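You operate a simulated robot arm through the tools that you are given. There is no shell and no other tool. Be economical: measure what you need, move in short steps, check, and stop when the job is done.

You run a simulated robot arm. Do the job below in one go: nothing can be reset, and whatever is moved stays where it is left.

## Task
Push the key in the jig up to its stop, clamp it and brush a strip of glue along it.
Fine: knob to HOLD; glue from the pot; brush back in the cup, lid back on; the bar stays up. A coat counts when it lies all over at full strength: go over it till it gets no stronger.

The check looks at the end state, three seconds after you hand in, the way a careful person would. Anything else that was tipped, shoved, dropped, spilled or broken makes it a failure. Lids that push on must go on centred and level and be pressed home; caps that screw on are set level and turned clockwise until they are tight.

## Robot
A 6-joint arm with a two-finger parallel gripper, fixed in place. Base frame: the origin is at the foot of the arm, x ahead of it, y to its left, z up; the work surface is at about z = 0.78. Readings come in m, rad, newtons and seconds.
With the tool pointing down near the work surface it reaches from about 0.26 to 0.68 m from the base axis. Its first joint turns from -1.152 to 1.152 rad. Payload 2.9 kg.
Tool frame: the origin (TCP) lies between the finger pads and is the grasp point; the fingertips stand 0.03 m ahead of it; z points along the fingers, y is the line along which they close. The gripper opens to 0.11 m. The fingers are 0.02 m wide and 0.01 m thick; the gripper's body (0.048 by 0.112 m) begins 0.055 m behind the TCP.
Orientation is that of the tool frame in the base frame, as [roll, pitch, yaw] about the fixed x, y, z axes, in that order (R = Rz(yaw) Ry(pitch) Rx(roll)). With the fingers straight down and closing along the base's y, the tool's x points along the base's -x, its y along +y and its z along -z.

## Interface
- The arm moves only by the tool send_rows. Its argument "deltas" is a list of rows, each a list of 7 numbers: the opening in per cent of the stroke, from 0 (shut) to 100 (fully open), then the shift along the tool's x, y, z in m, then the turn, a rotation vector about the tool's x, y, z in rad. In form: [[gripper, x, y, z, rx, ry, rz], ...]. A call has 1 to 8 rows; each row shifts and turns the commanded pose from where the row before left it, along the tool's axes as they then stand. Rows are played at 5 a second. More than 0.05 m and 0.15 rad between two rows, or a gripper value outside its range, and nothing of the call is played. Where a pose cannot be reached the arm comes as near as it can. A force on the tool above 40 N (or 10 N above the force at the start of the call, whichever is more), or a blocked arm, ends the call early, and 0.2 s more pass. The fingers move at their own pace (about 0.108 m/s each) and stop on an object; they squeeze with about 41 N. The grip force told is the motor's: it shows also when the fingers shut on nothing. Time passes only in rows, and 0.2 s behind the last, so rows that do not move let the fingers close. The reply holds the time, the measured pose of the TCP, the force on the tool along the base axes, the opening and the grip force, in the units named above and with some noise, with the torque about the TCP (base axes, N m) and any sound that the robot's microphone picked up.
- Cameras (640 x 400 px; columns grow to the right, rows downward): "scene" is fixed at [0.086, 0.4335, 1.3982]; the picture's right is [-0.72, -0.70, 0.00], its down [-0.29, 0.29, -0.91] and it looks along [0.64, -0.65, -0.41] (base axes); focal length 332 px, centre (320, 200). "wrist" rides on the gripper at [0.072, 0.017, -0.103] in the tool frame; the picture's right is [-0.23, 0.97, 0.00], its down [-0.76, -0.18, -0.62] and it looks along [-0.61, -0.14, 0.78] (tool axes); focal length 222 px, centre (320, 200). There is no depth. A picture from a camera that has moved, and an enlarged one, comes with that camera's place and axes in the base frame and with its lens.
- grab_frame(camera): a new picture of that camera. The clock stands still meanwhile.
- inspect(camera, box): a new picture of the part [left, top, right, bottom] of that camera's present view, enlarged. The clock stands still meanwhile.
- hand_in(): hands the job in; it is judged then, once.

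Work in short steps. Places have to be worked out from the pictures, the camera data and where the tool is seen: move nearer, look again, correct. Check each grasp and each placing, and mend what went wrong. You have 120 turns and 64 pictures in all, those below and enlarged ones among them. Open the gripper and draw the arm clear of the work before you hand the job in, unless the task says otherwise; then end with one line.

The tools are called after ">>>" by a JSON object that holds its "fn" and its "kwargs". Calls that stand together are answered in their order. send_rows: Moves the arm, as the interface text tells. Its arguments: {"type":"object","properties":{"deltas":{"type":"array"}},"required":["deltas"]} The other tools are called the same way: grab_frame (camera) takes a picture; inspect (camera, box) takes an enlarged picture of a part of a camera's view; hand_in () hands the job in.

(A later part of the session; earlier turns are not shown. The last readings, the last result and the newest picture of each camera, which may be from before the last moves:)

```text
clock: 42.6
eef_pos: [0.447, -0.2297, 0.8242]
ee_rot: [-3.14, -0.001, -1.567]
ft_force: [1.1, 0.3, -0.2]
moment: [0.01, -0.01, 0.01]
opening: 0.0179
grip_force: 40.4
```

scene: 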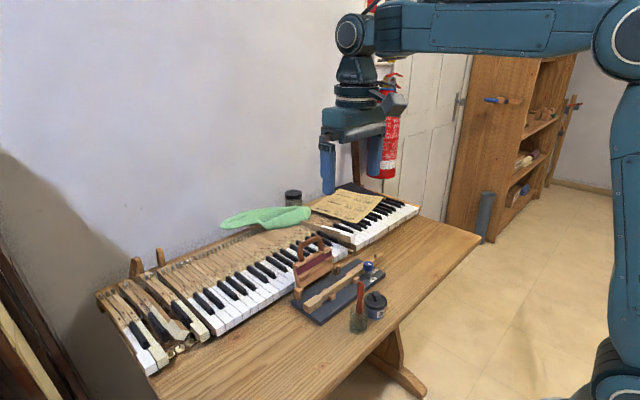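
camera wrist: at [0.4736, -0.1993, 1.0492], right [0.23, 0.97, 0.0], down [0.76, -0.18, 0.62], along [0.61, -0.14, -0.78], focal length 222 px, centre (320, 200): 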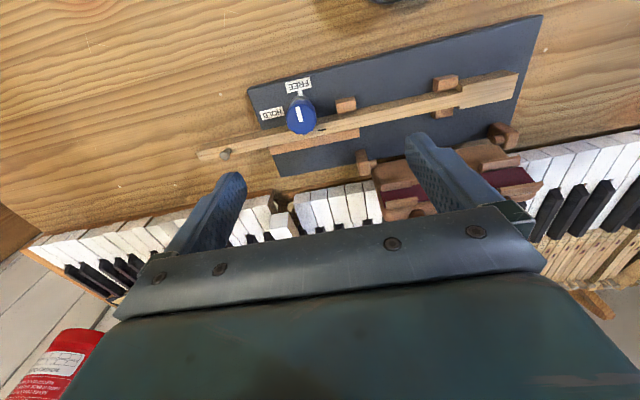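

Still free; go on.

>>> {"fn": "send_rows", "kwargs": {"deltas": [[5, 0, 0, 0.001, 0, 0, 0], [5, 0, 0, 0.001, 0, 0, 0], [5, 0, 0, 0, 0, 0, 0]]}}

>>> {"fn": "send_rows", "kwargs": {"deltas": [[5, 0, 0, 0.001, 0, 0, 0], [5, 0, 0, 0, 0, 0, 0]]}}

>>> {"fn": "inspect", "kwargs": {"camera": "scene", "box": [390, 255, 430, 305]}}

```text
clock: 43.4
eef_pos: [0.4462, -0.2279, 0.8219]
ee_rot: [-3.141, 0.0, -1.567]
ft_force: [0.1, -0.1, 0.1]
moment: [0.02, 0.01, 0.01]
opening: 0.0182
grip_force: 41.3
```

```text
clock: 44.0
eef_pos: [0.4475, -0.2293, 0.8215]
ee_rot: [3.141, 0.0, -1.566]
ft_force: [-3.3, 1.9, 8.2]
moment: [0.07, -0.08, 0.05]
opening: 0.0185
grip_force: 41.0
```

```text
8.00 times, centred on (410, 280) of scene
camera zoom: at [0.0858, 0.4336, 1.3982], right [-0.72, -0.7, 0.0], down [-0.29, 0.29, -0.91], along [0.64, -0.65, -0.41], focal length 2653 px, centre (-400, -440)
```

zoom: 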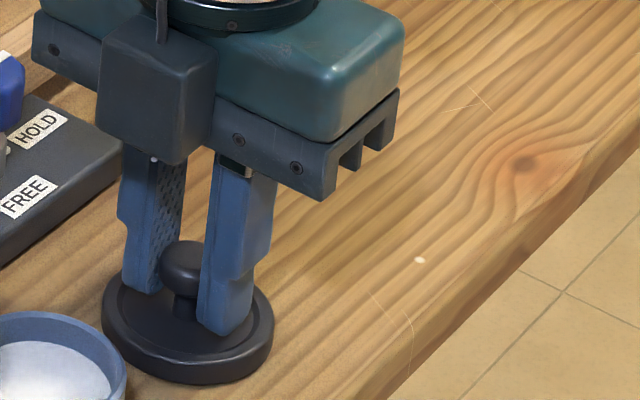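

Contact: 8 N at TCP z≈0.8215, so the lid is on the bench. I open only a little, since the rim is near the fingers, rise, then turn back to standard yaw.

>>> {"fn": "send_rows", "kwargs": {"deltas": [[21, 0, 0, -0.0005, 0, 0, 0], [21, 0, 0, 0, 0, 0, 0], [22, 0, 0, -0.01, 0, 0, 0], [24, 0, 0, -0.02, 0, 0, 0], [40, 0, 0, -0.04, 0, 0, 0], [40, 0, 0, -0.045, 0, 0, 0.14], [40, 0, 0, -0.02, 0, 0, 0.14], [40, 0, 0, 0, 0, 0, 0.14]]}}

>>> {"fn": "send_rows", "kwargs": {"deltas": [[40, 0, 0, 0, 0, 0, 0.14], [40, 0, 0, 0, 0, 0, 0.14], [40, 0, 0, 0, 0, 0, 0.14], [40, 0, 0, 0, 0, 0, 0.14], [40, 0, 0, 0, 0, 0, 0.14], [40, 0, 0, 0, 0, 0, 0.14], [40, 0, 0, 0, 0, 0, 0.14], [40, 0, 0, 0, 0, 0, 0.1708]]}}

>>> {"fn": "inspect", "kwargs": {"camera": "scene", "box": [335, 230, 435, 340]}}

```text
clock: 45.8
eef_pos: [0.447, -0.23, 0.9572]
ee_rot: [-3.141, -0.001, -1.992]
ft_force: [-0.6, -0.5, 0.3]
moment: [0.02, -0.02, 0.03]
opening: 0.0439
grip_force: 0.0
```

```text
refused: row 8 steps farther than a row can; nothing moved
```

```text
3.64 times, centred on (385, 285) of scene
camera zoom: at [0.086, 0.4335, 1.3982], right [-0.72, -0.7, 0.0], down [-0.29, 0.29, -0.91], along [0.64, -0.65, -0.41], focal length 1206 px, centre (84, -109)
```

zoom: 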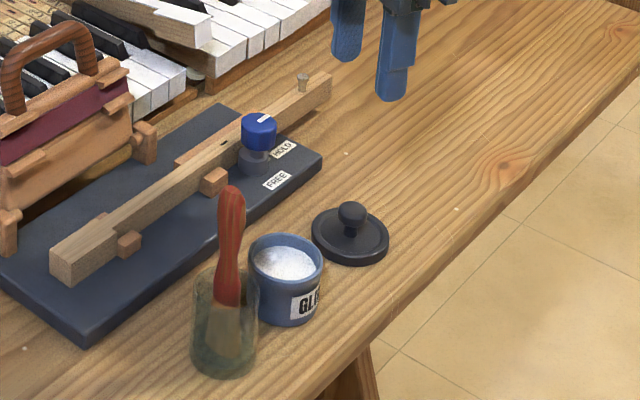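

The lid rests flat. I finish the turn, then move up over the key to look for a glue area.

>>> {"fn": "send_rows", "kwargs": {"deltas": [[40, 0, 0, -0.01, 0, 0, 0.1436], [40, 0, 0, -0.01, 0, 0, 0.1436], [40, 0, 0, -0.01, 0, 0, 0.1436], [40, 0, 0, 0, 0, 0, 0.1436], [40, 0, 0, 0, 0, 0, 0.1436], [40, 0, 0, 0, 0, 0, 0.1436], [40, 0, 0, 0, 0, 0, 0.1436], [40, 0, 0, 0, 0, 0, 0.1436]]}}

>>> {"fn": "send_rows", "kwargs": {"deltas": [[40, -0.03, 0.035, 0, 0, 0, 0], [40, -0.03, 0.035, 0, 0, 0, 0], [40, -0.03, 0.035, 0, 0, 0, 0], [40, 0, 0, 0, 0, 0, 0]]}}

>>> {"fn": "inspect", "kwargs": {"camera": "wrist", "box": [240, 60, 440, 160]}}

```text
clock: 47.6
eef_pos: [0.4471, -0.2286, 0.9863]
ee_rot: [-3.141, 0.0, -3.14]
ft_force: [-0.4, 0.4, -0.4]
moment: [0.0, 0.03, 0.04]
opening: 0.044
grip_force: 0.1
```

```text
clock: 48.6
eef_pos: [0.5374, -0.123, 0.9873]
ee_rot: [-3.141, 0.0, -3.139]
ft_force: [-0.5, 1.5, -0.4]
moment: [-0.01, 0.01, 0.02]
opening: 0.0441
grip_force: 0.0
```

```text
3.20 times, centred on (340, 110) of wrist
camera zoom: at [0.465, -0.1055, 1.0908], right [0.22, 0.97, 0.0], down [0.76, -0.17, 0.62], along [0.61, -0.14, -0.78], focal length 711 px, centre (256, 488)
```

zoom: 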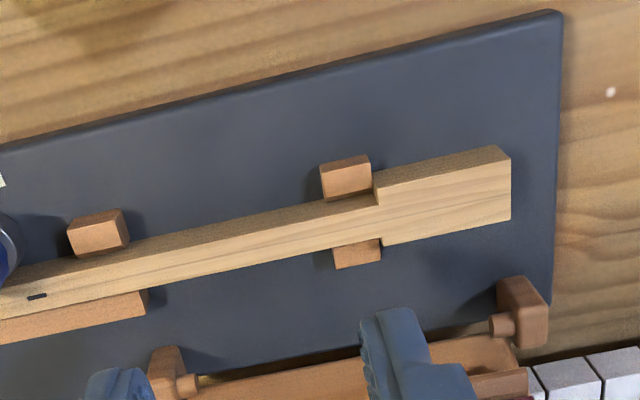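

The key's top face is about 15 mm wide (x 0.554–0.569), about 21 mm at the head, with its end at y≈-0.033. Now I go above the brush handle.

>>> {"fn": "send_rows", "kwargs": {"deltas": [[60, 0.03, 0.017, 0, 0, 0, 0], [60, 0.03, 0.017, 0, 0, 0, 0], [60, 0.0305, 0.017, 0, 0, 0, 0], [60, 0, 0, 0, 0, 0, 0]]}}

>>> {"fn": "inspect", "kwargs": {"camera": "wrist", "box": [220, 40, 460, 200]}}

>>> {"fn": "inspect", "kwargs": {"camera": "scene", "box": [335, 260, 405, 330]}}

```text
clock: 49.6
eef_pos: [0.4451, -0.0719, 0.9868]
ee_rot: [-3.141, -0.001, -3.138]
ft_force: [0.6, 0.3, -0.1]
moment: [0.02, 0.02, -0.01]
opening: 0.0657
grip_force: 0.1
```

```text
2.50 times, centred on (340, 120) of wrist
camera zoom: at [0.3734, -0.0556, 1.0912], right [0.22, 0.97, 0.0], down [0.76, -0.17, 0.62], along [0.61, -0.14, -0.78], focal length 555 px, centre (270, 400)
```

zoom: 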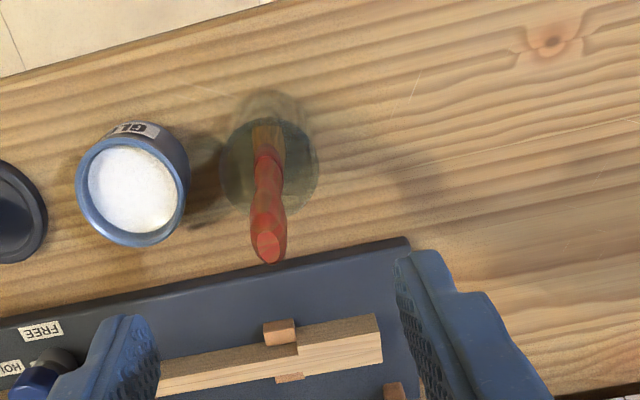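

```text
5.71 times, centred on (370, 295) of scene
camera zoom: at [0.086, 0.4335, 1.3982], right [-0.72, -0.7, 0.0], down [-0.29, 0.29, -0.91], along [0.64, -0.65, -0.41], focal length 1895 px, centre (34, -343)
```

zoom: 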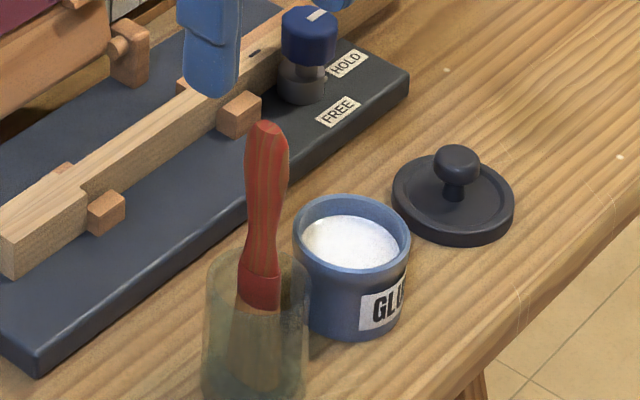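

The handle top is at (0.448, -0.072, 0.915), nearly under the TCP. I descend to z≈0.891, with the tips above the cup rim, and grip.

>>> {"fn": "send_rows", "kwargs": {"deltas": [[50, -0.002, 0, 0.04, 0, 0, 0], [50, 0, 0, 0.035, 0, 0, 0], [50, 0, 0, 0.02, 0, 0, 0], [50, 0, 0, 0, 0, 0, 0]]}}

>>> {"fn": "inspect", "kwargs": {"camera": "wrist", "box": [200, 50, 440, 210]}}

```text
clock: 50.6
eef_pos: [0.4479, -0.0746, 0.8927]
ee_rot: [-3.142, 0.001, -3.136]
ft_force: [0.4, -0.1, 0.1]
moment: [-0.02, 0.02, 0.01]
opening: 0.0553
grip_force: 0.1
```

```text
2.50 times, centred on (320, 130) of wrist
camera zoom: at [0.3758, -0.0564, 0.9962], right [0.22, 0.97, 0.0], down [0.76, -0.17, 0.62], along [0.61, -0.14, -0.78], focal length 555 px, centre (320, 375)
```

zoom: 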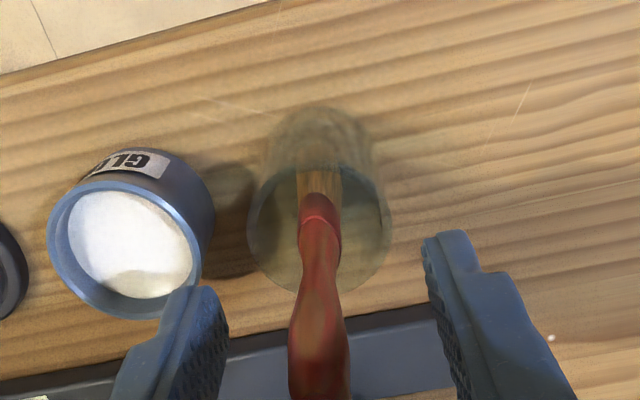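

The handle is centred between the fingers; closing.

>>> {"fn": "send_rows", "kwargs": {"deltas": [[3, 0, 0, 0, 0, 0, 0], [3, 0, 0, 0, 0, 0, 0], [3, 0, 0, 0, 0, 0, 0], [3, 0, 0, 0, 0, 0, 0]]}}

>>> {"fn": "send_rows", "kwargs": {"deltas": [[3, 0, 0, -0.01, 0, 0, 0], [3, 0, 0, -0.03, 0, 0, 0], [3, 0, 0, -0.03, 0, 0, 0], [3, 0, 0, -0.03, 0, 0, 0], [3, 0, 0, 0, 0, 0, 0]]}}

>>> {"fn": "inspect", "kwargs": {"camera": "scene", "box": [310, 210, 410, 330]}}

>>> {"fn": "inspect", "kwargs": {"camera": "wrist", "box": [200, 50, 440, 210]}}

```text
clock: 51.6
eef_pos: [0.449, -0.0741, 0.8918]
ee_rot: [-3.141, 0.0, -3.137]
ft_force: [-0.7, 0.5, 0.1]
moment: [0.03, -0.02, -0.03]
opening: 0.0116
grip_force: 40.7
```

```text
clock: 52.8
eef_pos: [0.4489, -0.0731, 0.9915]
ee_rot: [3.141, 0.0, -3.137]
ft_force: [-0.4, -0.3, 0.2]
moment: [0.02, -0.01, 0.01]
opening: 0.0118
grip_force: 41.0
```

```text
3.33 times, centred on (360, 270) of scene
camera zoom: at [0.086, 0.4335, 1.3982], right [-0.72, -0.7, 0.0], down [-0.29, 0.29, -0.91], along [0.64, -0.65, -0.41], focal length 1105 px, centre (187, -33)
```

zoom: 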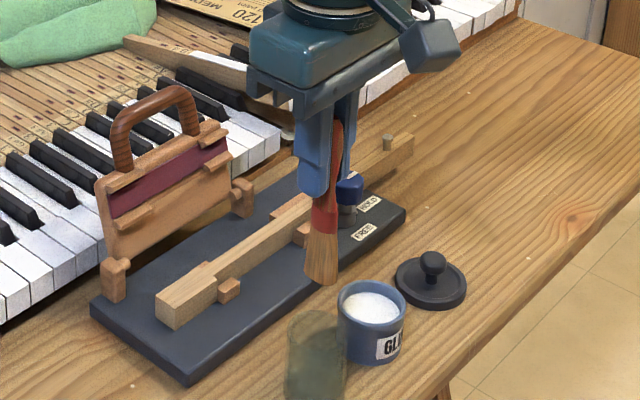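

```text
2.50 times, centred on (320, 130) of wrist
camera zoom: at [0.3761, -0.0558, 1.096], right [0.22, 0.97, 0.0], down [0.76, -0.17, 0.62], along [0.61, -0.14, -0.78], focal length 555 px, centre (320, 375)
```

zoom: 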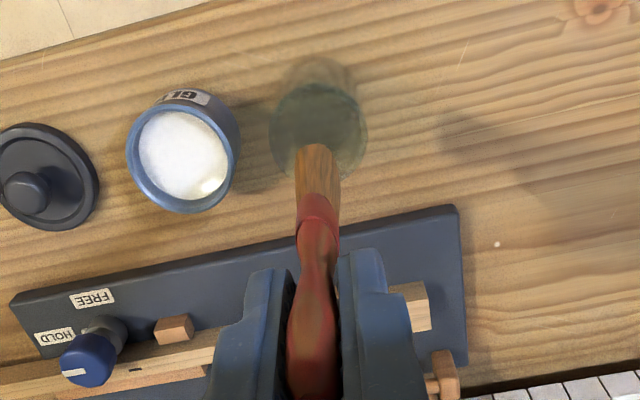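

The brush is held; its bristle tip is about 0.105–0.11 below the TCP and about 8 mm toward -x. I move over the pot centre, descend partway and check.

>>> {"fn": "send_rows", "kwargs": {"deltas": [[3, -0.0045, -0.034, 0, 0, 0, 0], [3, 0, -0.0335, 0, 0, 0, 0], [3, 0, 0, 0.03, 0, 0, 0], [3, 0, 0, 0.025, 0, 0, 0], [3, 0, 0, 0, 0, 0, 0]]}}

>>> {"fn": "inspect", "kwargs": {"camera": "scene", "box": [335, 250, 425, 330]}}

>>> {"fn": "inspect", "kwargs": {"camera": "wrist", "box": [240, 80, 400, 190]}}

```text
clock: 54.0
eef_pos: [0.4521, -0.1424, 0.9365]
ee_rot: [-3.14, -0.001, -3.136]
ft_force: [-0.2, -0.3, 0.1]
moment: [-0.02, -0.02, -0.03]
opening: 0.0118
grip_force: 40.4
```

```text
5.00 times, centred on (380, 290) of scene
camera zoom: at [0.086, 0.4335, 1.3982], right [-0.72, -0.7, 0.0], down [-0.29, 0.29, -0.91], along [0.64, -0.65, -0.41], focal length 1658 px, centre (20, -250)
```

zoom: 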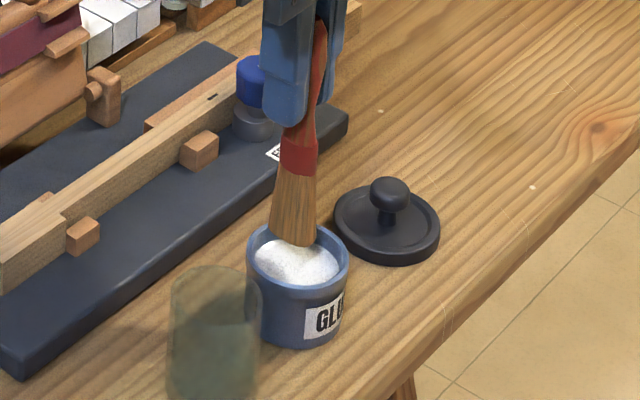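

```text
3.64 times, centred on (320, 135) of wrist
camera zoom: at [0.3801, -0.1236, 1.0408], right [0.22, 0.97, 0.0], down [0.76, -0.17, 0.62], along [0.61, -0.14, -0.78], focal length 808 px, centre (320, 436)
```

zoom: 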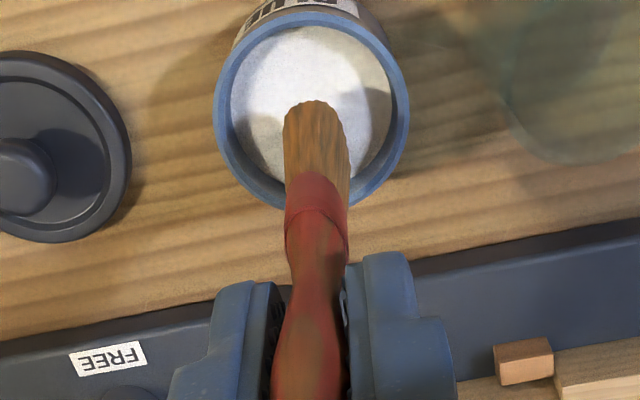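

The tip is above the glue and about 3 mm short in x. I correct it and dip.

>>> {"fn": "send_rows", "kwargs": {"deltas": [[3, -0.003, 0.001, 0.01, 0, 0, 0], [3, 0, 0, 0.01, 0, 0, 0], [3, 0, 0, 0.01, 0, 0, 0], [3, 0, 0, 0, 0, 0, 0]]}}

>>> {"fn": "inspect", "kwargs": {"camera": "scene", "box": [345, 260, 415, 330]}}

```text
clock: 55.0
eef_pos: [0.4558, -0.1403, 0.9067]
ee_rot: [-3.141, 0.001, -3.135]
ft_force: [0.4, 0.3, -0.4]
moment: [-0.02, 0.04, 0.0]
opening: 0.0116
grip_force: 41.5
```

```text
5.71 times, centred on (380, 295) of scene
camera zoom: at [0.086, 0.4335, 1.3982], right [-0.72, -0.7, 0.0], down [-0.29, 0.29, -0.91], along [0.64, -0.65, -0.41], focal length 1895 px, centre (-23, -343)
```

zoom: 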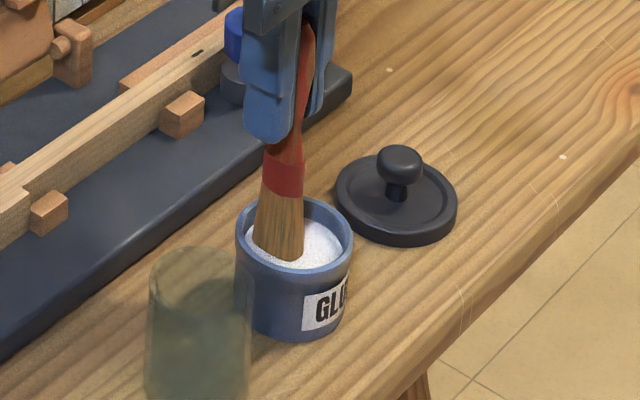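

The tip is about at the glue surface. I go 8 mm deeper, then rise to look.

>>> {"fn": "send_rows", "kwargs": {"deltas": [[3, 0, 0, 0.005, 0, 0, 0], [3, 0, 0, 0.004, 0, 0, 0], [3, 0, 0, 0, 0, 0, 0], [3, 0, 0, -0.02, 0, 0, 0], [3, 0, 0, -0.03, 0, 0, 0], [3, 0, 0, 0, 0, 0, 0]]}}

>>> {"fn": "inspect", "kwargs": {"camera": "scene", "box": [345, 240, 415, 310]}}

>>> {"fn": "inspect", "kwargs": {"camera": "wrist", "box": [240, 80, 400, 190]}}

```text
clock: 55.5
eef_pos: [0.4574, -0.1399, 0.9042]
ee_rot: [-3.139, 0.01, -3.136]
ft_force: [-2.0, 1.3, 6.3]
moment: [0.09, 0.1, 0.0]
opening: 0.0116
grip_force: 40.8
stopped in row 2: the force on the tool passed its limit at 42 N (the readings are from after the stop); the commanded pose is now the measured one
```

```text
5.71 times, centred on (380, 275) of scene
camera zoom: at [0.0859, 0.4336, 1.3982], right [-0.72, -0.7, 0.0], down [-0.29, 0.29, -0.91], along [0.64, -0.65, -0.41], focal length 1895 px, centre (-23, -229)
```

zoom: 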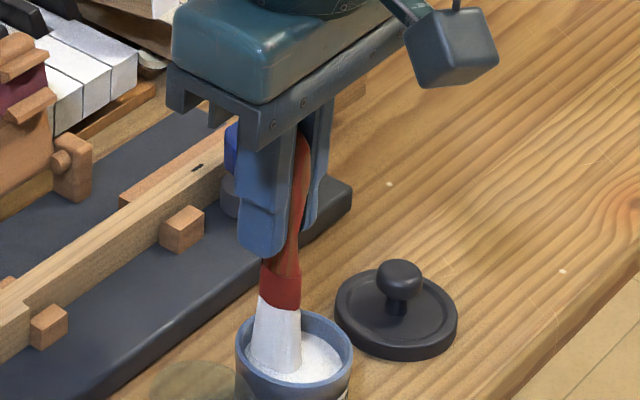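

```text
3.64 times, centred on (320, 135) of wrist
camera zoom: at [0.385, -0.1227, 1.0079], right [0.22, 0.98, 0.0], down [0.76, -0.17, 0.63], along [0.62, -0.14, -0.78], focal length 808 px, centre (320, 436)
```

zoom: 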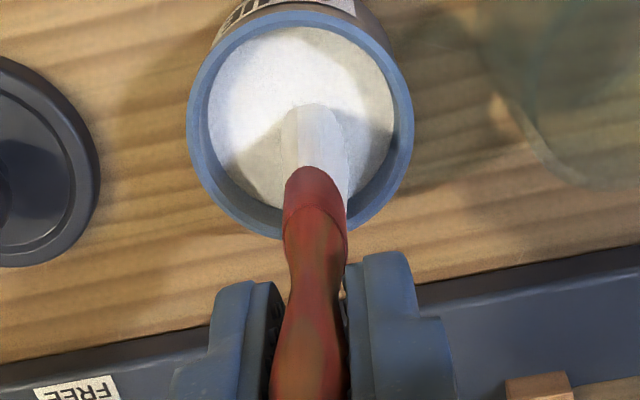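

The brush met firm resistance at the pot's glue bed and is fully loaded (white). I lift out slowly, pause over the pot, then check pot and brush.

>>> {"fn": "send_rows", "kwargs": {"deltas": [[3, 0, 0, -0.005, 0, 0, 0], [3, 0, 0, -0.015, 0, 0, 0], [3, 0, 0, -0.03, 0, 0, 0], [3, 0, 0, -0.03, 0, 0, 0], [3, 0, 0, 0, 0, 0, 0], [3, 0, 0, 0, 0, 0, 0]]}}

>>> {"fn": "inspect", "kwargs": {"camera": "scene", "box": [335, 220, 425, 320]}}

>>> {"fn": "inspect", "kwargs": {"camera": "wrist", "box": [220, 60, 420, 200]}}

```text
clock: 57.0
eef_pos: [0.4563, -0.1397, 0.9834]
ee_rot: [-3.14, 0.009, -3.136]
ft_force: [-0.6, 0.3, 0.3]
moment: [-0.03, -0.02, 0.02]
opening: 0.0116
grip_force: 40.9
```

```text
4.00 times, centred on (380, 270) of scene
camera zoom: at [0.086, 0.4335, 1.3982], right [-0.72, -0.7, 0.0], down [-0.29, 0.29, -0.91], along [0.64, -0.65, -0.41], focal length 1326 px, centre (80, -80)
```

zoom: 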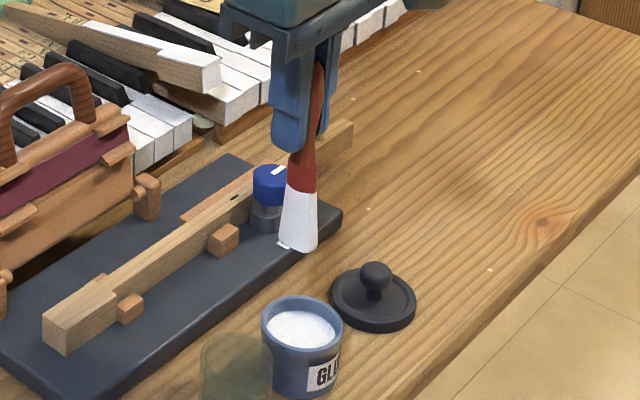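

```text
2.86 times, centred on (320, 130) of wrist
camera zoom: at [0.3841, -0.1224, 1.0874], right [0.22, 0.98, 0.0], down [0.76, -0.17, 0.63], along [0.61, -0.14, -0.78], focal length 635 px, centre (320, 400)
```

zoom: 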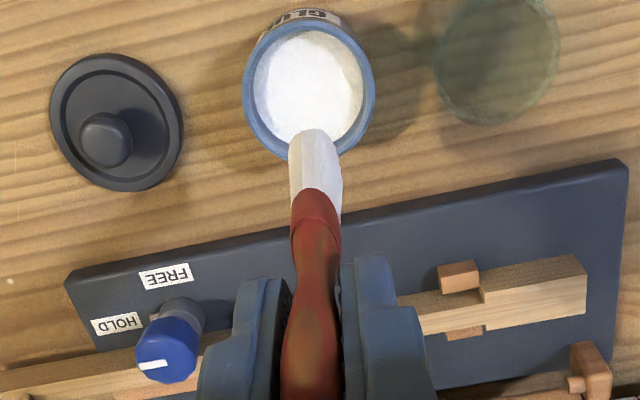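

The brush is loaded and the pot upright. I have about 13 pictures left, so I'll use them sparingly. I move over the head end and come down toward the key.

>>> {"fn": "send_rows", "kwargs": {"deltas": [[3, -0.028, 0.0237, 0, 0, 0, 0], [3, -0.028, 0.0237, 0, 0, 0, 0], [3, -0.028, 0.0237, 0, 0, 0, 0], [3, -0.028, 0.0237, 0, 0, 0, 0], [3, 0, 0, 0.025, 0, 0, 0], [3, 0, 0, 0.02, 0, 0, 0], [3, 0, 0, 0, 0, 0, 0]]}}

>>> {"fn": "inspect", "kwargs": {"camera": "wrist", "box": [220, 60, 420, 200]}}

```text
clock: 58.5
eef_pos: [0.5698, -0.0439, 0.94]
ee_rot: [-3.14, 0.009, -3.137]
ft_force: [-0.1, 0.8, 0.0]
moment: [0.0, -0.04, 0.01]
opening: 0.0116
grip_force: 40.7
```

```text
2.86 times, centred on (320, 130) of wrist
camera zoom: at [0.4961, -0.0277, 1.0428], right [0.22, 0.97, 0.0], down [0.76, -0.17, 0.63], along [0.61, -0.14, -0.78], focal length 635 px, centre (320, 400)
```

zoom: 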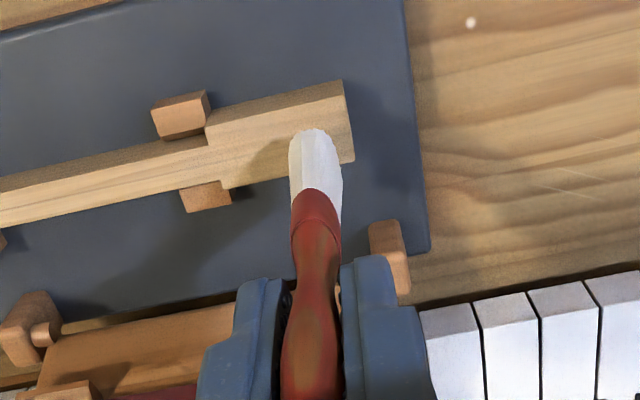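

The tip sits over the head's middle. I lower in small steps until it touches.

>>> {"fn": "send_rows", "kwargs": {"deltas": [[3, 0, 0, 0.003, 0, 0, 0], [3, 0, 0, 0.003, 0, 0, 0], [3, 0, 0, 0, 0, 0, 0]]}}

>>> {"fn": "send_rows", "kwargs": {"deltas": [[3, 0, 0, 0.0015, 0, 0, 0], [3, 0, 0, 0.0015, 0, 0, 0], [3, 0, 0, 0, 0, 0, 0]]}}

>>> {"fn": "send_rows", "kwargs": {"deltas": [[3, 0, 0, 0.0015, 0, 0, 0], [3, 0, 0, 0.0015, 0, 0, 0], [3, 0, 0, 0, 0, 0, 0]]}}

```text
clock: 59.4
eef_pos: [0.57, -0.0442, 0.9316]
ee_rot: [-3.139, 0.008, -3.136]
ft_force: [0.0, -0.9, -0.6]
moment: [-0.04, -0.02, 0.03]
opening: 0.0117
grip_force: 40.7
```

```text
clock: 60.1
eef_pos: [0.5678, -0.0445, 0.9303]
ee_rot: [-3.14, 0.01, -3.136]
ft_force: [-0.1, -0.2, 0.0]
moment: [-0.02, 0.0, 0.0]
opening: 0.0117
grip_force: 41.1
```

```text
clock: 61.0
eef_pos: [0.5695, -0.0453, 0.9275]
ee_rot: [-3.14, 0.008, -3.137]
ft_force: [0.1, 0.0, 0.0]
moment: [-0.01, 0.01, 0.0]
opening: 0.0115
grip_force: 41.0
```

No contact yet; carry on by millimetres.

>>> {"fn": "send_rows", "kwargs": {"deltas": [[3, 0, 0, 0.0015, 0, 0, 0], [3, 0, 0, 0.0015, 0, 0, 0], [3, 0, 0, 0, 0, 0, 0]]}}

>>> {"fn": "send_rows", "kwargs": {"deltas": [[3, 0, 0, 0.001, 0, 0, 0], [3, 0, 0, 0.001, 0, 0, 0], [3, 0, 0, 0, 0, 0, 0]]}}

>>> {"fn": "inspect", "kwargs": {"camera": "wrist", "box": [220, 60, 420, 200]}}

```text
clock: 61.8
eef_pos: [0.5702, -0.0436, 0.9243]
ee_rot: [-3.139, 0.009, -3.137]
ft_force: [0.4, -0.5, 0.0]
moment: [0.01, 0.01, 0.01]
opening: 0.0117
grip_force: 40.8
```

```text
clock: 62.5
eef_pos: [0.5689, -0.0431, 0.9226]
ee_rot: [-3.14, 0.011, -3.137]
ft_force: [0.0, -0.2, -0.2]
moment: [-0.04, 0.01, -0.02]
opening: 0.0117
grip_force: 41.4
```

```text
2.86 times, centred on (320, 130) of wrist
camera zoom: at [0.496, -0.0275, 1.0261], right [0.22, 0.97, 0.0], down [0.76, -0.17, 0.63], along [0.61, -0.14, -0.78], focal length 635 px, centre (320, 400)
```

zoom: 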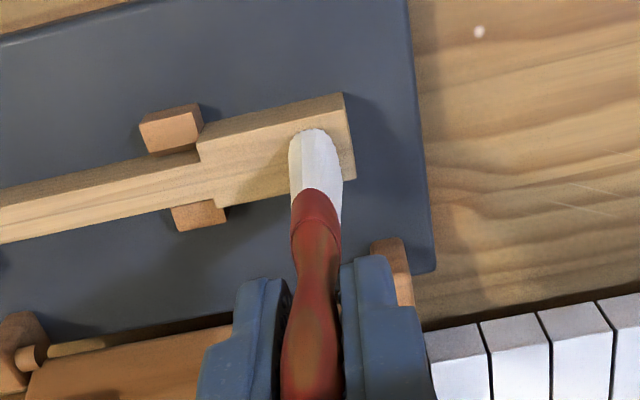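

Nearly touching; a few more 1 mm steps.

>>> {"fn": "send_rows", "kwargs": {"deltas": [[3, -0.002, 0, 0.001, 0, 0, 0], [3, 0, 0, 0.001, 0, 0, 0], [3, 0, 0, 0, 0, 0, 0]]}}

>>> {"fn": "send_rows", "kwargs": {"deltas": [[3, 0, 0, 0.001, 0, 0, 0], [3, 0, 0, 0.001, 0, 0, 0], [3, 0, 0, 0, 0, 0, 0]]}}

```text
clock: 63.4
eef_pos: [0.5714, -0.0454, 0.9218]
ee_rot: [-3.141, 0.012, -3.136]
ft_force: [-2.8, -0.2, 17.4]
moment: [-0.05, 0.4, 0.06]
opening: 0.0118
grip_force: 40.5
```

```text
clock: 64.2
eef_pos: [0.5725, -0.0444, 0.9215]
ee_rot: [-3.138, 0.015, -3.136]
ft_force: [-3.1, -0.1, 32.3]
moment: [-0.04, 0.52, 0.02]
opening: 0.0117
grip_force: 40.9
```

Firm contact at TCP z≈0.9225. I ease to a light pressure and stroke along the key.

>>> {"fn": "send_rows", "kwargs": {"deltas": [[3, 0, 0, -0.0033, 0, 0, 0], [3, 0, -0.01, 0, 0, 0, 0], [3, 0, -0.012, 0, 0, 0, 0], [3, 0, -0.012, 0, 0, 0, 0], [3, 0, -0.012, 0, 0, 0, 0], [3, 0, -0.012, 0, 0, 0, 0]]}}

>>> {"fn": "inspect", "kwargs": {"camera": "wrist", "box": [220, 60, 420, 200]}}

```text
clock: 65.5
eef_pos: [0.5706, -0.1026, 0.922]
ee_rot: [-3.139, 0.009, -3.136]
ft_force: [0.5, 4.8, 13.6]
moment: [0.48, 0.15, -0.03]
opening: 0.0116
grip_force: 40.9
```

```text
2.86 times, centred on (320, 130) of wrist
camera zoom: at [0.4984, -0.0854, 1.0254], right [0.22, 0.97, 0.0], down [0.76, -0.17, 0.63], along [0.61, -0.14, -0.78], focal length 635 px, centre (320, 400)
```

zoom: 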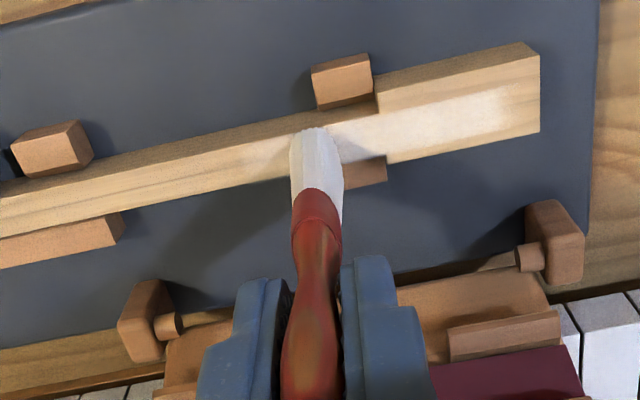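

Glue is being laid as a clear strip. I continue toward the knob.

>>> {"fn": "send_rows", "kwargs": {"deltas": [[3, 0, -0.0125, 0, 0, 0, 0], [3, 0, -0.0125, 0, 0, 0, 0], [3, 0, -0.0125, 0, 0, 0, 0], [3, 0, -0.0125, 0, 0, 0, 0], [3, 0, -0.0125, 0, 0, 0, 0], [3, 0, -0.0125, 0, 0, 0, 0], [3, 0, -0.012, 0, 0, 0, 0], [3, 0, -0.01, 0, 0, 0, 0]]}}

>>> {"fn": "send_rows", "kwargs": {"deltas": [[3, 0, 0.02, 0, 0, 0, 0], [3, 0, 0.02, 0, 0, 0, 0], [3, 0, 0.02, 0, 0, 0, 0], [3, 0, 0.02, 0, 0, 0, 0], [3, 0, 0.02, 0, 0, 0, 0], [3, 0, 0.02, 0, 0, 0, 0], [3, 0, 0.02, 0, 0, 0, 0], [3, 0, 0.015, 0, 0, 0, 0]]}}

>>> {"fn": "inspect", "kwargs": {"camera": "wrist", "box": [160, 60, 420, 200]}}

```text
clock: 67.3
eef_pos: [0.5728, -0.2, 0.9215]
ee_rot: [-3.139, 0.008, -3.136]
ft_force: [-0.9, 0.4, 0.6]
moment: [0.04, -0.01, -0.02]
opening: 0.0119
grip_force: 40.9
```

```text
clock: 69.2
eef_pos: [0.5711, -0.0449, 0.9227]
ee_rot: [-3.139, 0.009, -3.138]
ft_force: [-0.5, -0.6, 2.7]
moment: [-0.03, 0.01, -0.03]
opening: 0.0118
grip_force: 40.6
```

```text
2.46 times, centred on (290, 130) of wrist
camera zoom: at [0.4985, -0.0276, 1.0257], right [0.22, 0.97, 0.0], down [0.76, -0.17, 0.63], along [0.61, -0.14, -0.78], focal length 547 px, centre (394, 372)
```

zoom: 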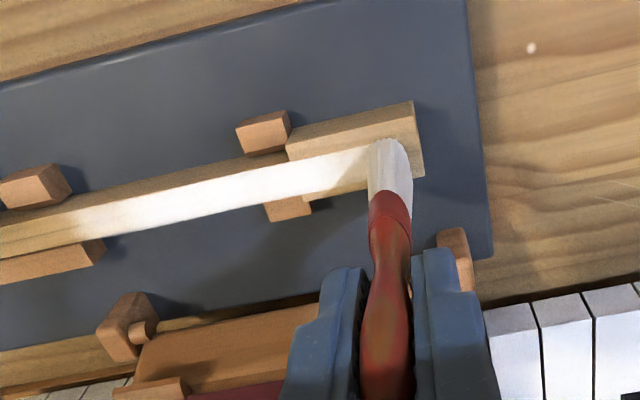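

Two passes have laid a whitening strip, fading near the ends. I press a touch more and do another pass both ways.

>>> {"fn": "send_rows", "kwargs": {"deltas": [[3, 0, 0.004, 0.0013, 0, 0, 0], [3, 0, -0.02, 0, 0, 0, 0], [3, 0, -0.02, 0, 0, 0, 0], [3, 0, -0.02, 0, 0, 0, 0], [3, 0, -0.025, 0, 0, 0, 0], [3, 0, -0.025, 0, 0, 0, 0], [3, 0, -0.025, 0, 0, 0, 0], [3, 0, -0.024, 0.0007, 0, 0, 0]]}}

>>> {"fn": "send_rows", "kwargs": {"deltas": [[3, 0, 0.015, 0, 0, 0, 0], [3, 0, 0.02, 0, 0, 0, 0], [3, 0, 0.02, -0.0007, 0, 0, 0], [3, 0, 0.025, 0, 0, 0, 0], [3, 0, 0.025, 0, 0, 0, 0], [3, 0, 0.02, 0, 0, 0, 0], [3, 0, 0.02, 0, 0, 0, 0], [3, 0, 0.013, 0, 0, 0, 0]]}}

>>> {"fn": "send_rows", "kwargs": {"deltas": [[3, 0, -0.02, 0, 0, 0, 0], [3, 0, -0.02, 0, 0, 0, 0], [3, 0, -0.02, 0, 0, 0, 0], [3, 0, -0.02, 0, 0, 0, 0], [3, 0, -0.02, 0, 0, 0, 0], [3, 0, -0.025, 0, 0, 0, 0], [3, 0, -0.02, 0, 0, 0, 0], [3, 0, -0.013, 0.0007, 0, 0, 0]]}}

>>> {"fn": "inspect", "kwargs": {"camera": "wrist", "box": [280, 40, 540, 200]}}

```text
clock: 71.0
eef_pos: [0.5733, -0.1999, 0.9206]
ee_rot: [-3.139, 0.014, -3.136]
ft_force: [-0.1, 7.3, 20.7]
moment: [0.71, 0.2, -0.05]
opening: 0.0117
grip_force: 41.0
```

```text
clock: 72.8
eef_pos: [0.5702, -0.0414, 0.919]
ee_rot: [3.141, 0.006, -3.135]
ft_force: [1.1, -3.2, 10.7]
moment: [-0.3, 0.01, -0.02]
opening: 0.0119
grip_force: 40.6
```

```text
clock: 74.5
eef_pos: [0.5719, -0.1993, 0.9196]
ee_rot: [-3.139, 0.011, -3.136]
ft_force: [0.2, 2.3, 6.6]
moment: [0.22, 0.04, -0.06]
opening: 0.0117
grip_force: 40.9
```

```text
2.46 times, centred on (410, 120) of wrist
camera zoom: at [0.4987, -0.1825, 1.0235], right [0.22, 0.98, 0.0], down [0.76, -0.17, 0.63], along [0.61, -0.14, -0.78], focal length 547 px, centre (98, 397)
```

zoom: 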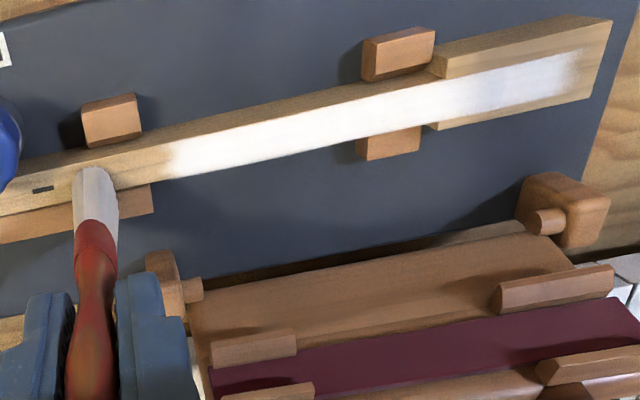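

The coat has defined ends (about y -0.172 to -0.04) and is strong in the middle but weaker on the head. I go back and work the head end with short strokes.

>>> {"fn": "send_rows", "kwargs": {"deltas": [[3, 0, 0.02, -0.0005, 0, 0, 0], [3, 0, 0.02, 0, 0, 0, 0], [3, 0, 0.02, 0, 0, 0, 0], [3, 0, 0.025, 0, 0, 0, 0], [3, 0, 0.025, 0, 0, 0, 0], [3, 0, 0.02, 0, 0, 0, 0], [3, 0, 0.02, 0, 0, 0, 0], [3, 0, 0.013, 0, 0, 0, 0]]}}

>>> {"fn": "send_rows", "kwargs": {"deltas": [[3, 0, -0.016, 0, 0, 0, 0], [3, 0, -0.016, 0, 0, 0, 0], [3, 0, -0.016, 0, 0, 0, 0], [3, 0, 0.016, 0, 0, 0, 0], [3, 0, 0.016, 0, 0, 0, 0], [3, 0, 0.016, 0, 0, 0, 0], [3, 0, -0.016, 0, 0, 0, 0], [3, 0, -0.016, 0, 0, 0, 0]]}}

>>> {"fn": "send_rows", "kwargs": {"deltas": [[3, 0, 0.016, 0, 0, 0, 0], [3, 0, 0.016, 0, 0, 0, 0], [3, 0, -0.016, 0, 0, 0, 0], [3, 0, -0.016, 0, 0, 0, 0], [3, 0, -0.025, 0, 0, 0, 0], [3, 0, -0.025, 0, 0, 0, 0], [3, 0, -0.025, 0, 0, 0, 0], [3, 0, -0.025, 0, 0, 0, 0]]}}

>>> {"fn": "inspect", "kwargs": {"camera": "wrist", "box": [260, 50, 500, 190]}}

```text
clock: 76.3
eef_pos: [0.5713, -0.0364, 0.9192]
ee_rot: [-3.139, 0.012, -3.138]
ft_force: [-0.2, -2.9, 7.1]
moment: [-0.29, -0.01, 0.0]
opening: 0.0118
grip_force: 41.4
```

```text
clock: 78.2
eef_pos: [0.5714, -0.0695, 0.921]
ee_rot: [-3.139, 0.011, -3.137]
ft_force: [0.2, -1.3, 0.4]
moment: [0.01, 0.0, 0.0]
opening: 0.0117
grip_force: 40.8
```

```text
clock: 80.0
eef_pos: [0.5723, -0.1687, 0.9207]
ee_rot: [-3.141, 0.009, -3.136]
ft_force: [0.5, 0.0, 0.0]
moment: [-0.03, -0.02, -0.01]
opening: 0.0116
grip_force: 41.0
```

```text
2.67 times, centred on (380, 120) of wrist
camera zoom: at [0.4987, -0.1524, 1.0241], right [0.22, 0.98, 0.0], down [0.76, -0.17, 0.63], along [0.61, -0.14, -0.78], focal length 592 px, centre (160, 413)
```

zoom: 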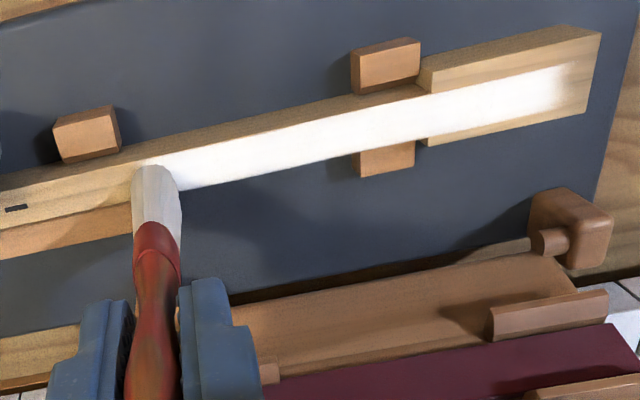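

Nearly full strength now; only the ends look soft. I lower slightly, work the -y end, pass back with a small sideways offset, and work the +y end.

>>> {"fn": "send_rows", "kwargs": {"deltas": [[3, 0, -0.015, 0.0015, 0, 0, 0], [3, 0, 0.015, 0, 0, 0, 0], [3, 0, 0.015, 0, 0, 0, 0], [3, 0, -0.015, 0, 0, 0, 0], [3, 0, -0.015, 0, 0, 0, 0], [3, 0.002, 0.015, 0, 0, 0, 0], [3, 0, 0.015, 0, 0, 0, 0], [3, 0, 0.02, 0, 0, 0, 0]]}}

>>> {"fn": "send_rows", "kwargs": {"deltas": [[3, 0, 0.02, 0, 0, 0, 0], [3, 0, 0.02, 0, 0, 0, 0], [3, 0, 0.02, 0, 0, 0, 0], [3, 0, 0.02, 0, 0, 0, 0], [3, 0, 0.015, 0, 0, 0, 0], [3, 0, 0.012, 0, 0, 0, 0], [3, 0, -0.015, 0, 0, 0, 0], [3, 0, 0.015, 0, 0, 0, 0]]}}

>>> {"fn": "send_rows", "kwargs": {"deltas": [[3, -0.002, -0.015, 0, 0, 0, 0], [3, 0, 0.015, 0, 0, 0, 0], [3, -0.002, -0.015, 0, 0, 0, 0], [3, 0, 0.015, 0, 0, 0, 0], [3, 0, -0.02, 0, 0, 0, 0], [3, 0, -0.02, 0, 0, 0, 0], [3, 0, -0.025, 0, 0, 0, 0], [3, 0, -0.02, 0, 0, 0, 0]]}}

```text
clock: 81.8
eef_pos: [0.5701, -0.1338, 0.9195]
ee_rot: [-3.14, 0.008, -3.138]
ft_force: [0.4, -5.3, 17.0]
moment: [-0.52, 0.04, 0.03]
opening: 0.0116
grip_force: 41.2
```

```text
clock: 83.5
eef_pos: [0.5693, -0.0267, 0.9189]
ee_rot: [-3.141, 0.005, -3.137]
ft_force: [-0.1, -1.7, 3.8]
moment: [-0.16, 0.03, -0.01]
opening: 0.0116
grip_force: 41.2
```

```text
clock: 85.3
eef_pos: [0.5737, -0.1128, 0.9194]
ee_rot: [-3.139, 0.011, -3.136]
ft_force: [0.4, 2.7, 8.4]
moment: [0.26, 0.06, 0.0]
opening: 0.0118
grip_force: 41.2
```

Continue this offset pass to the -y end, then back to centre and lift for a view.

>>> {"fn": "send_rows", "kwargs": {"deltas": [[3, 0, -0.02, 0, 0, 0, 0], [3, 0, -0.02, 0, 0, 0, 0], [3, 0, -0.02, 0, 0, 0, 0], [3, 0, -0.015, 0, 0, 0, 0], [3, 0.002, 0.015, 0, 0, 0, 0], [3, 0, 0.015, 0, 0, 0, 0], [3, 0, -0.015, 0, 0, 0, 0], [3, 0, -0.015, 0, 0, 0, 0]]}}

>>> {"fn": "send_rows", "kwargs": {"deltas": [[3, 0, 0.02, 0, 0, 0, 0], [3, 0, 0.02, 0, 0, 0, 0], [3, 0, 0.02, 0, 0, 0, 0], [3, 0, 0.02, 0, 0, 0, 0], [3, 0, 0.02, 0, 0, 0, 0], [3, 0, 0.02, 0, 0, 0, 0], [3, 0, 0.02, 0, 0, 0, 0], [3, 0, 0.013, 0, 0, 0, 0]]}}

>>> {"fn": "send_rows", "kwargs": {"deltas": [[3, 0, 0, -0.03, 0, 0, 0], [3, 0, -0.04, -0.03, 0, 0, 0], [3, 0.04, -0.02, 0, 0, 0, 0], [3, 0.04, 0, 0, 0, 0, 0], [3, 0, 0, 0, 0, 0, 0]]}}

>>> {"fn": "inspect", "kwargs": {"camera": "wrist", "box": [200, 80, 440, 240]}}

```text
clock: 87.2
eef_pos: [0.5716, -0.1863, 0.919]
ee_rot: [-3.14, 0.009, -3.137]
ft_force: [-0.4, 0.0, 0.5]
moment: [0.03, 0.02, -0.01]
opening: 0.0119
grip_force: 40.5
```

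```text
clock: 89.0
eef_pos: [0.571, -0.0335, 0.9185]
ee_rot: [-3.14, 0.008, -3.135]
ft_force: [0.0, -0.6, 1.3]
moment: [-0.05, 0.01, 0.0]
opening: 0.0117
grip_force: 41.2
```

```text
clock: 90.2
eef_pos: [0.49, -0.0932, 0.9782]
ee_rot: [-3.141, 0.008, -3.136]
ft_force: [0.7, 0.1, 0.3]
moment: [-0.02, 0.01, 0.0]
opening: 0.0118
grip_force: 41.1
```

```text
2.50 times, centred on (320, 160) of wrist
camera zoom: at [0.4172, -0.0766, 1.082], right [0.22, 0.98, 0.0], down [0.76, -0.17, 0.63], along [0.61, -0.14, -0.78], focal length 555 px, centre (320, 300)
```

zoom: 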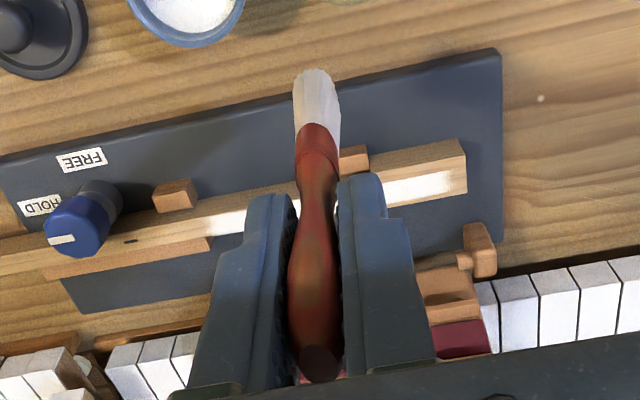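

The +y end now looks solid. I move over the cup and take one scene view covering both the strip and the cup alignment.

>>> {"fn": "send_rows", "kwargs": {"deltas": [[3, 0.0205, 0.01, 0, 0, 0, 0], [3, 0.0205, 0.0097, 0, 0, 0, 0], [3, 0, 0, 0.02, 0, 0, 0], [3, 0, 0, 0, 0, 0, 0]]}}

>>> {"fn": "inspect", "kwargs": {"camera": "scene", "box": [290, 235, 410, 335]}}

```text
clock: 91.2
eef_pos: [0.4498, -0.0736, 0.9578]
ee_rot: [-3.139, 0.008, -3.135]
ft_force: [-0.7, 0.8, -0.6]
moment: [0.0, 0.0, 0.01]
opening: 0.0119
grip_force: 40.5
```

```text
4.00 times, centred on (350, 285) of scene
camera zoom: at [0.086, 0.4335, 1.3982], right [-0.72, -0.7, 0.0], down [-0.29, 0.29, -0.91], along [0.64, -0.65, -0.41], focal length 1326 px, centre (200, -140)
```

zoom: 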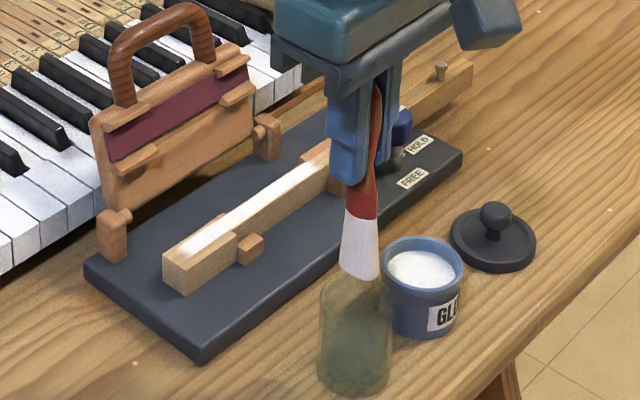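

The strip is bright over its length, with a slight fade near the very head end. To be sure it's at full strength I re-dip gently and make a few more passes.

>>> {"fn": "send_rows", "kwargs": {"deltas": [[3, 0, 0, -0.025, 0, 0, 0], [3, -0.0035, -0.033, 0, 0, 0, 0], [3, -0.003, -0.0335, 0, 0, 0, 0], [3, 0, 0, 0.035, 0, 0, 0], [3, 0, 0, 0.03, 0, 0, 0], [3, 0, 0, 0.01, 0, 0, 0], [3, 0, 0, 0, 0, 0, 0]]}}

>>> {"fn": "send_rows", "kwargs": {"deltas": [[3, 0, 0, 0.002, 0, 0, 0], [3, 0, 0, 0.001, 0, 0, 0], [3, 0, 0, 0, 0, 0, 0]]}}

>>> {"fn": "send_rows", "kwargs": {"deltas": [[3, 0, 0, 0.001, 0, 0, 0], [3, 0, 0, 0.001, 0, 0, 0], [3, 0, 0, 0, 0, 0, 0]]}}

```text
clock: 92.8
eef_pos: [0.4578, -0.1407, 0.9068]
ee_rot: [-3.139, 0.01, -3.135]
ft_force: [-0.2, 0.3, 0.2]
moment: [0.0, 0.02, -0.02]
opening: 0.0118
grip_force: 40.9
```

```text
clock: 93.5
eef_pos: [0.4568, -0.1408, 0.904]
ee_rot: [-3.14, 0.01, -3.136]
ft_force: [0.3, 0.7, -0.1]
moment: [-0.01, -0.04, -0.03]
opening: 0.0118
grip_force: 40.4
```

```text
clock: 94.3
eef_pos: [0.4573, -0.1392, 0.9029]
ee_rot: [-3.141, 0.01, -3.136]
ft_force: [0.9, 0.3, 0.1]
moment: [0.01, 0.0, 0.0]
opening: 0.0118
grip_force: 41.5
```

Still above the bed; continue gently.

>>> {"fn": "send_rows", "kwargs": {"deltas": [[3, 0, 0, 0.001, 0, 0, 0], [3, 0, 0, 0.001, 0, 0, 0], [3, 0, 0, 0, 0, 0, 0]]}}

>>> {"fn": "send_rows", "kwargs": {"deltas": [[3, 0, 0, 0.001, 0, 0, 0], [3, 0, 0, 0.001, 0, 0, 0], [3, 0, 0, 0, 0, 0, 0]]}}

>>> {"fn": "send_rows", "kwargs": {"deltas": [[3, 0, 0, 0.001, 0, 0, 0], [3, 0, 0, 0, 0, 0, 0]]}}

```text
clock: 95.2
eef_pos: [0.4578, -0.1404, 0.9016]
ee_rot: [-3.141, 0.007, -3.136]
ft_force: [-2.4, 0.5, 4.4]
moment: [0.03, 0.11, -0.04]
opening: 0.0117
grip_force: 40.7
```

```text
clock: 96.0
eef_pos: [0.4579, -0.1417, 0.9014]
ee_rot: [-3.138, 0.012, -3.135]
ft_force: [-5.7, 0.4, 30.0]
moment: [-0.02, 0.36, 0.03]
opening: 0.0115
grip_force: 41.6
```

```text
clock: 96.5
eef_pos: [0.4587, -0.1405, 0.9]
ee_rot: [-3.137, 0.015, -3.135]
ft_force: [-4.2, 2.2, 40.1]
moment: [0.25, 0.49, 0.01]
opening: 0.0117
grip_force: 40.9
```

Brush touched the glue again. I lift, return to the key and set down at about z 0.919.

>>> {"fn": "send_rows", "kwargs": {"deltas": [[3, 0, 0, -0.004, 0, 0, 0], [3, 0, 0, -0.03, 0, 0, 0], [3, 0, 0, -0.04, 0, 0, 0], [3, 0, 0, 0, 0, 0, 0], [3, -0.0375, 0.03, 0, 0, 0, 0], [3, -0.0375, 0.03, 0, 0, 0, 0], [3, -0.0375, 0.03, 0, 0, 0, 0], [3, 0, 0, 0.03, 0, 0, 0]]}}

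>>> {"fn": "send_rows", "kwargs": {"deltas": [[3, 0, 0, 0.015, 0, 0, 0], [3, 0, 0, 0, 0, 0, 0]]}}

```text
clock: 98.3
eef_pos: [0.5701, -0.0492, 0.9439]
ee_rot: [-3.139, 0.008, -3.136]
ft_force: [0.0, 1.6, -0.3]
moment: [0.04, 0.0, 0.0]
opening: 0.0119
grip_force: 41.2
```

```text
clock: 99.0
eef_pos: [0.5708, -0.0483, 0.928]
ee_rot: [-3.141, 0.009, -3.137]
ft_force: [-0.8, 0.5, 0.6]
moment: [0.01, 0.01, 0.0]
opening: 0.0117
grip_force: 40.9
```

Lower to contact.

>>> {"fn": "send_rows", "kwargs": {"deltas": [[3, 0, 0, 0.005, 0, 0, 0], [3, 0, 0, 0.004, 0, 0, 0], [3, 0, 0, 0.001, 0, 0, 0], [3, 0, 0, 0, 0, 0, 0]]}}

>>> {"fn": "send_rows", "kwargs": {"deltas": [[3, 0, 0, 0.001, 0, 0, 0], [3, 0, 0, 0, 0, 0, 0]]}}

```text
clock: 100.0
eef_pos: [0.5695, -0.0501, 0.918]
ee_rot: [-3.139, 0.011, -3.137]
ft_force: [0.0, 0.4, 4.4]
moment: [0.03, 0.08, 0.03]
opening: 0.0119
grip_force: 40.9
```

```text
clock: 100.5
eef_pos: [0.5696, -0.05, 0.9176]
ee_rot: [-3.141, 0.013, -3.136]
ft_force: [-0.9, 0.7, 13.5]
moment: [0.06, 0.1, 0.03]
opening: 0.0116
grip_force: 41.1
```

In light contact. I work the head end, then full passes to both ends.

>>> {"fn": "send_rows", "kwargs": {"deltas": [[3, 0, 0.012, 0, 0, 0, 0], [3, 0, 0.006, 0, 0, 0, 0], [3, 0, -0.012, 0, 0, 0, 0], [3, 0, 0.012, 0, 0, 0, 0], [3, 0, -0.02, 0, 0, 0, 0], [3, 0, 0.02, 0, 0, 0, 0], [3, 0, -0.02, 0, 0, 0, 0], [3, 0, -0.02, 0, 0, 0, 0]]}}

>>> {"fn": "send_rows", "kwargs": {"deltas": [[3, 0, -0.02, 0.0005, 0, 0, 0], [3, 0, -0.02, 0, 0, 0, 0], [3, 0, -0.02, 0, 0, 0, 0], [3, 0, -0.02, 0, 0, 0, 0], [3, 0, -0.02, 0, 0, 0, 0], [3, 0, -0.015, 0, 0, 0, 0], [3, 0, 0.015, 0, 0, 0, 0], [3, 0, 0.015, 0, 0, 0, 0]]}}

>>> {"fn": "send_rows", "kwargs": {"deltas": [[3, 0, -0.015, 0.0005, 0, 0, 0], [3, 0, -0.015, 0, 0, 0, 0], [3, 0, 0.015, 0, 0, 0, 0], [3, 0, 0.02, 0, 0, 0, 0], [3, 0, 0.02, 0, 0, 0, 0], [3, 0, 0.02, 0, 0, 0, 0], [3, 0, 0.02, 0, 0, 0, 0], [3, 0, 0.02, 0, 0, 0, 0]]}}

>>> {"fn": "send_rows", "kwargs": {"deltas": [[3, 0, 0.02, 0.0005, 0, 0, 0], [3, 0, 0.018, 0, 0, 0, 0], [3, 0, -0.015, 0, 0, 0, 0], [3, 0, 0.015, 0, 0, 0, 0], [3, 0, -0.015, 0, 0, 0, 0], [3, 0, 0.015, 0, 0, 0, 0], [3, 0, 0, 0, 0, 0, 0]]}}

```text
clock: 102.3
eef_pos: [0.5688, -0.0719, 0.9173]
ee_rot: [-3.141, 0.012, -3.133]
ft_force: [0.3, 7.8, 22.0]
moment: [0.79, -0.04, -0.03]
opening: 0.0117
grip_force: 41.1
```

```text
clock: 104.2
eef_pos: [0.5701, -0.1567, 0.9162]
ee_rot: [-3.139, 0.008, -3.138]
ft_force: [-0.3, -0.1, -0.9]
moment: [0.0, 0.0, 0.0]
opening: 0.0118
grip_force: 41.1
```

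```text
clock: 106.0
eef_pos: [0.5699, -0.0723, 0.9155]
ee_rot: [-3.139, 0.007, -3.137]
ft_force: [0.2, 1.0, 0.1]
moment: [0.02, 0.01, -0.01]
opening: 0.0119
grip_force: 40.9
```

```text
clock: 107.5
eef_pos: [0.5698, -0.0346, 0.9151]
ee_rot: [-3.139, 0.012, -3.139]
ft_force: [0.9, -2.4, 7.6]
moment: [-0.36, -0.04, 0.01]
opening: 0.0117
grip_force: 41.3
```

One more full pass with slightly more pressure, ending at the -y side where the wrist view shows the whole strip.

>>> {"fn": "send_rows", "kwargs": {"deltas": [[3, 0, -0.02, 0.0008, 0, 0, 0], [3, 0, -0.02, 0, 0, 0, 0], [3, 0, -0.02, 0, 0, 0, 0], [3, 0, -0.02, 0.0008, 0, 0, 0], [3, 0, -0.02, 0, 0, 0, 0], [3, 0, -0.02, 0, 0, 0, 0], [3, 0, -0.02, 0.0005, 0, 0, 0], [3, 0, -0.015, 0, 0, 0, 0]]}}

>>> {"fn": "send_rows", "kwargs": {"deltas": [[3, 0, 0.015, 0, 0, 0, 0], [3, 0, 0.015, 0, 0, 0, 0], [3, 0, -0.015, 0, 0, 0, 0], [3, 0, -0.015, 0, 0, 0, 0], [3, 0, -0.003, -0.03, 0, 0, 0], [3, 0, 0, 0, 0, 0, 0]]}}

>>> {"fn": "inspect", "kwargs": {"camera": "wrist", "box": [280, 50, 500, 190]}}

```text
clock: 109.3
eef_pos: [0.5711, -0.1884, 0.916]
ee_rot: [-3.138, 0.011, -3.136]
ft_force: [0.4, 6.8, 23.1]
moment: [0.68, 0.13, -0.02]
opening: 0.0117
grip_force: 41.1
```

```text
clock: 110.8
eef_pos: [0.5702, -0.1936, 0.9423]
ee_rot: [-3.139, 0.008, -3.136]
ft_force: [0.0, 0.4, -0.4]
moment: [-0.01, -0.02, 0.02]
opening: 0.0118
grip_force: 40.8
```

```text
2.86 times, centred on (390, 120) of wrist
camera zoom: at [0.4965, -0.1757, 1.0469], right [0.22, 0.97, 0.0], down [0.76, -0.17, 0.63], along [0.61, -0.14, -0.78], focal length 635 px, centre (120, 429)
```

zoom: 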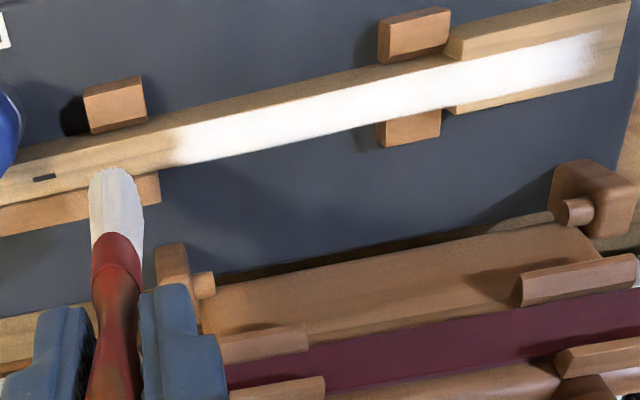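

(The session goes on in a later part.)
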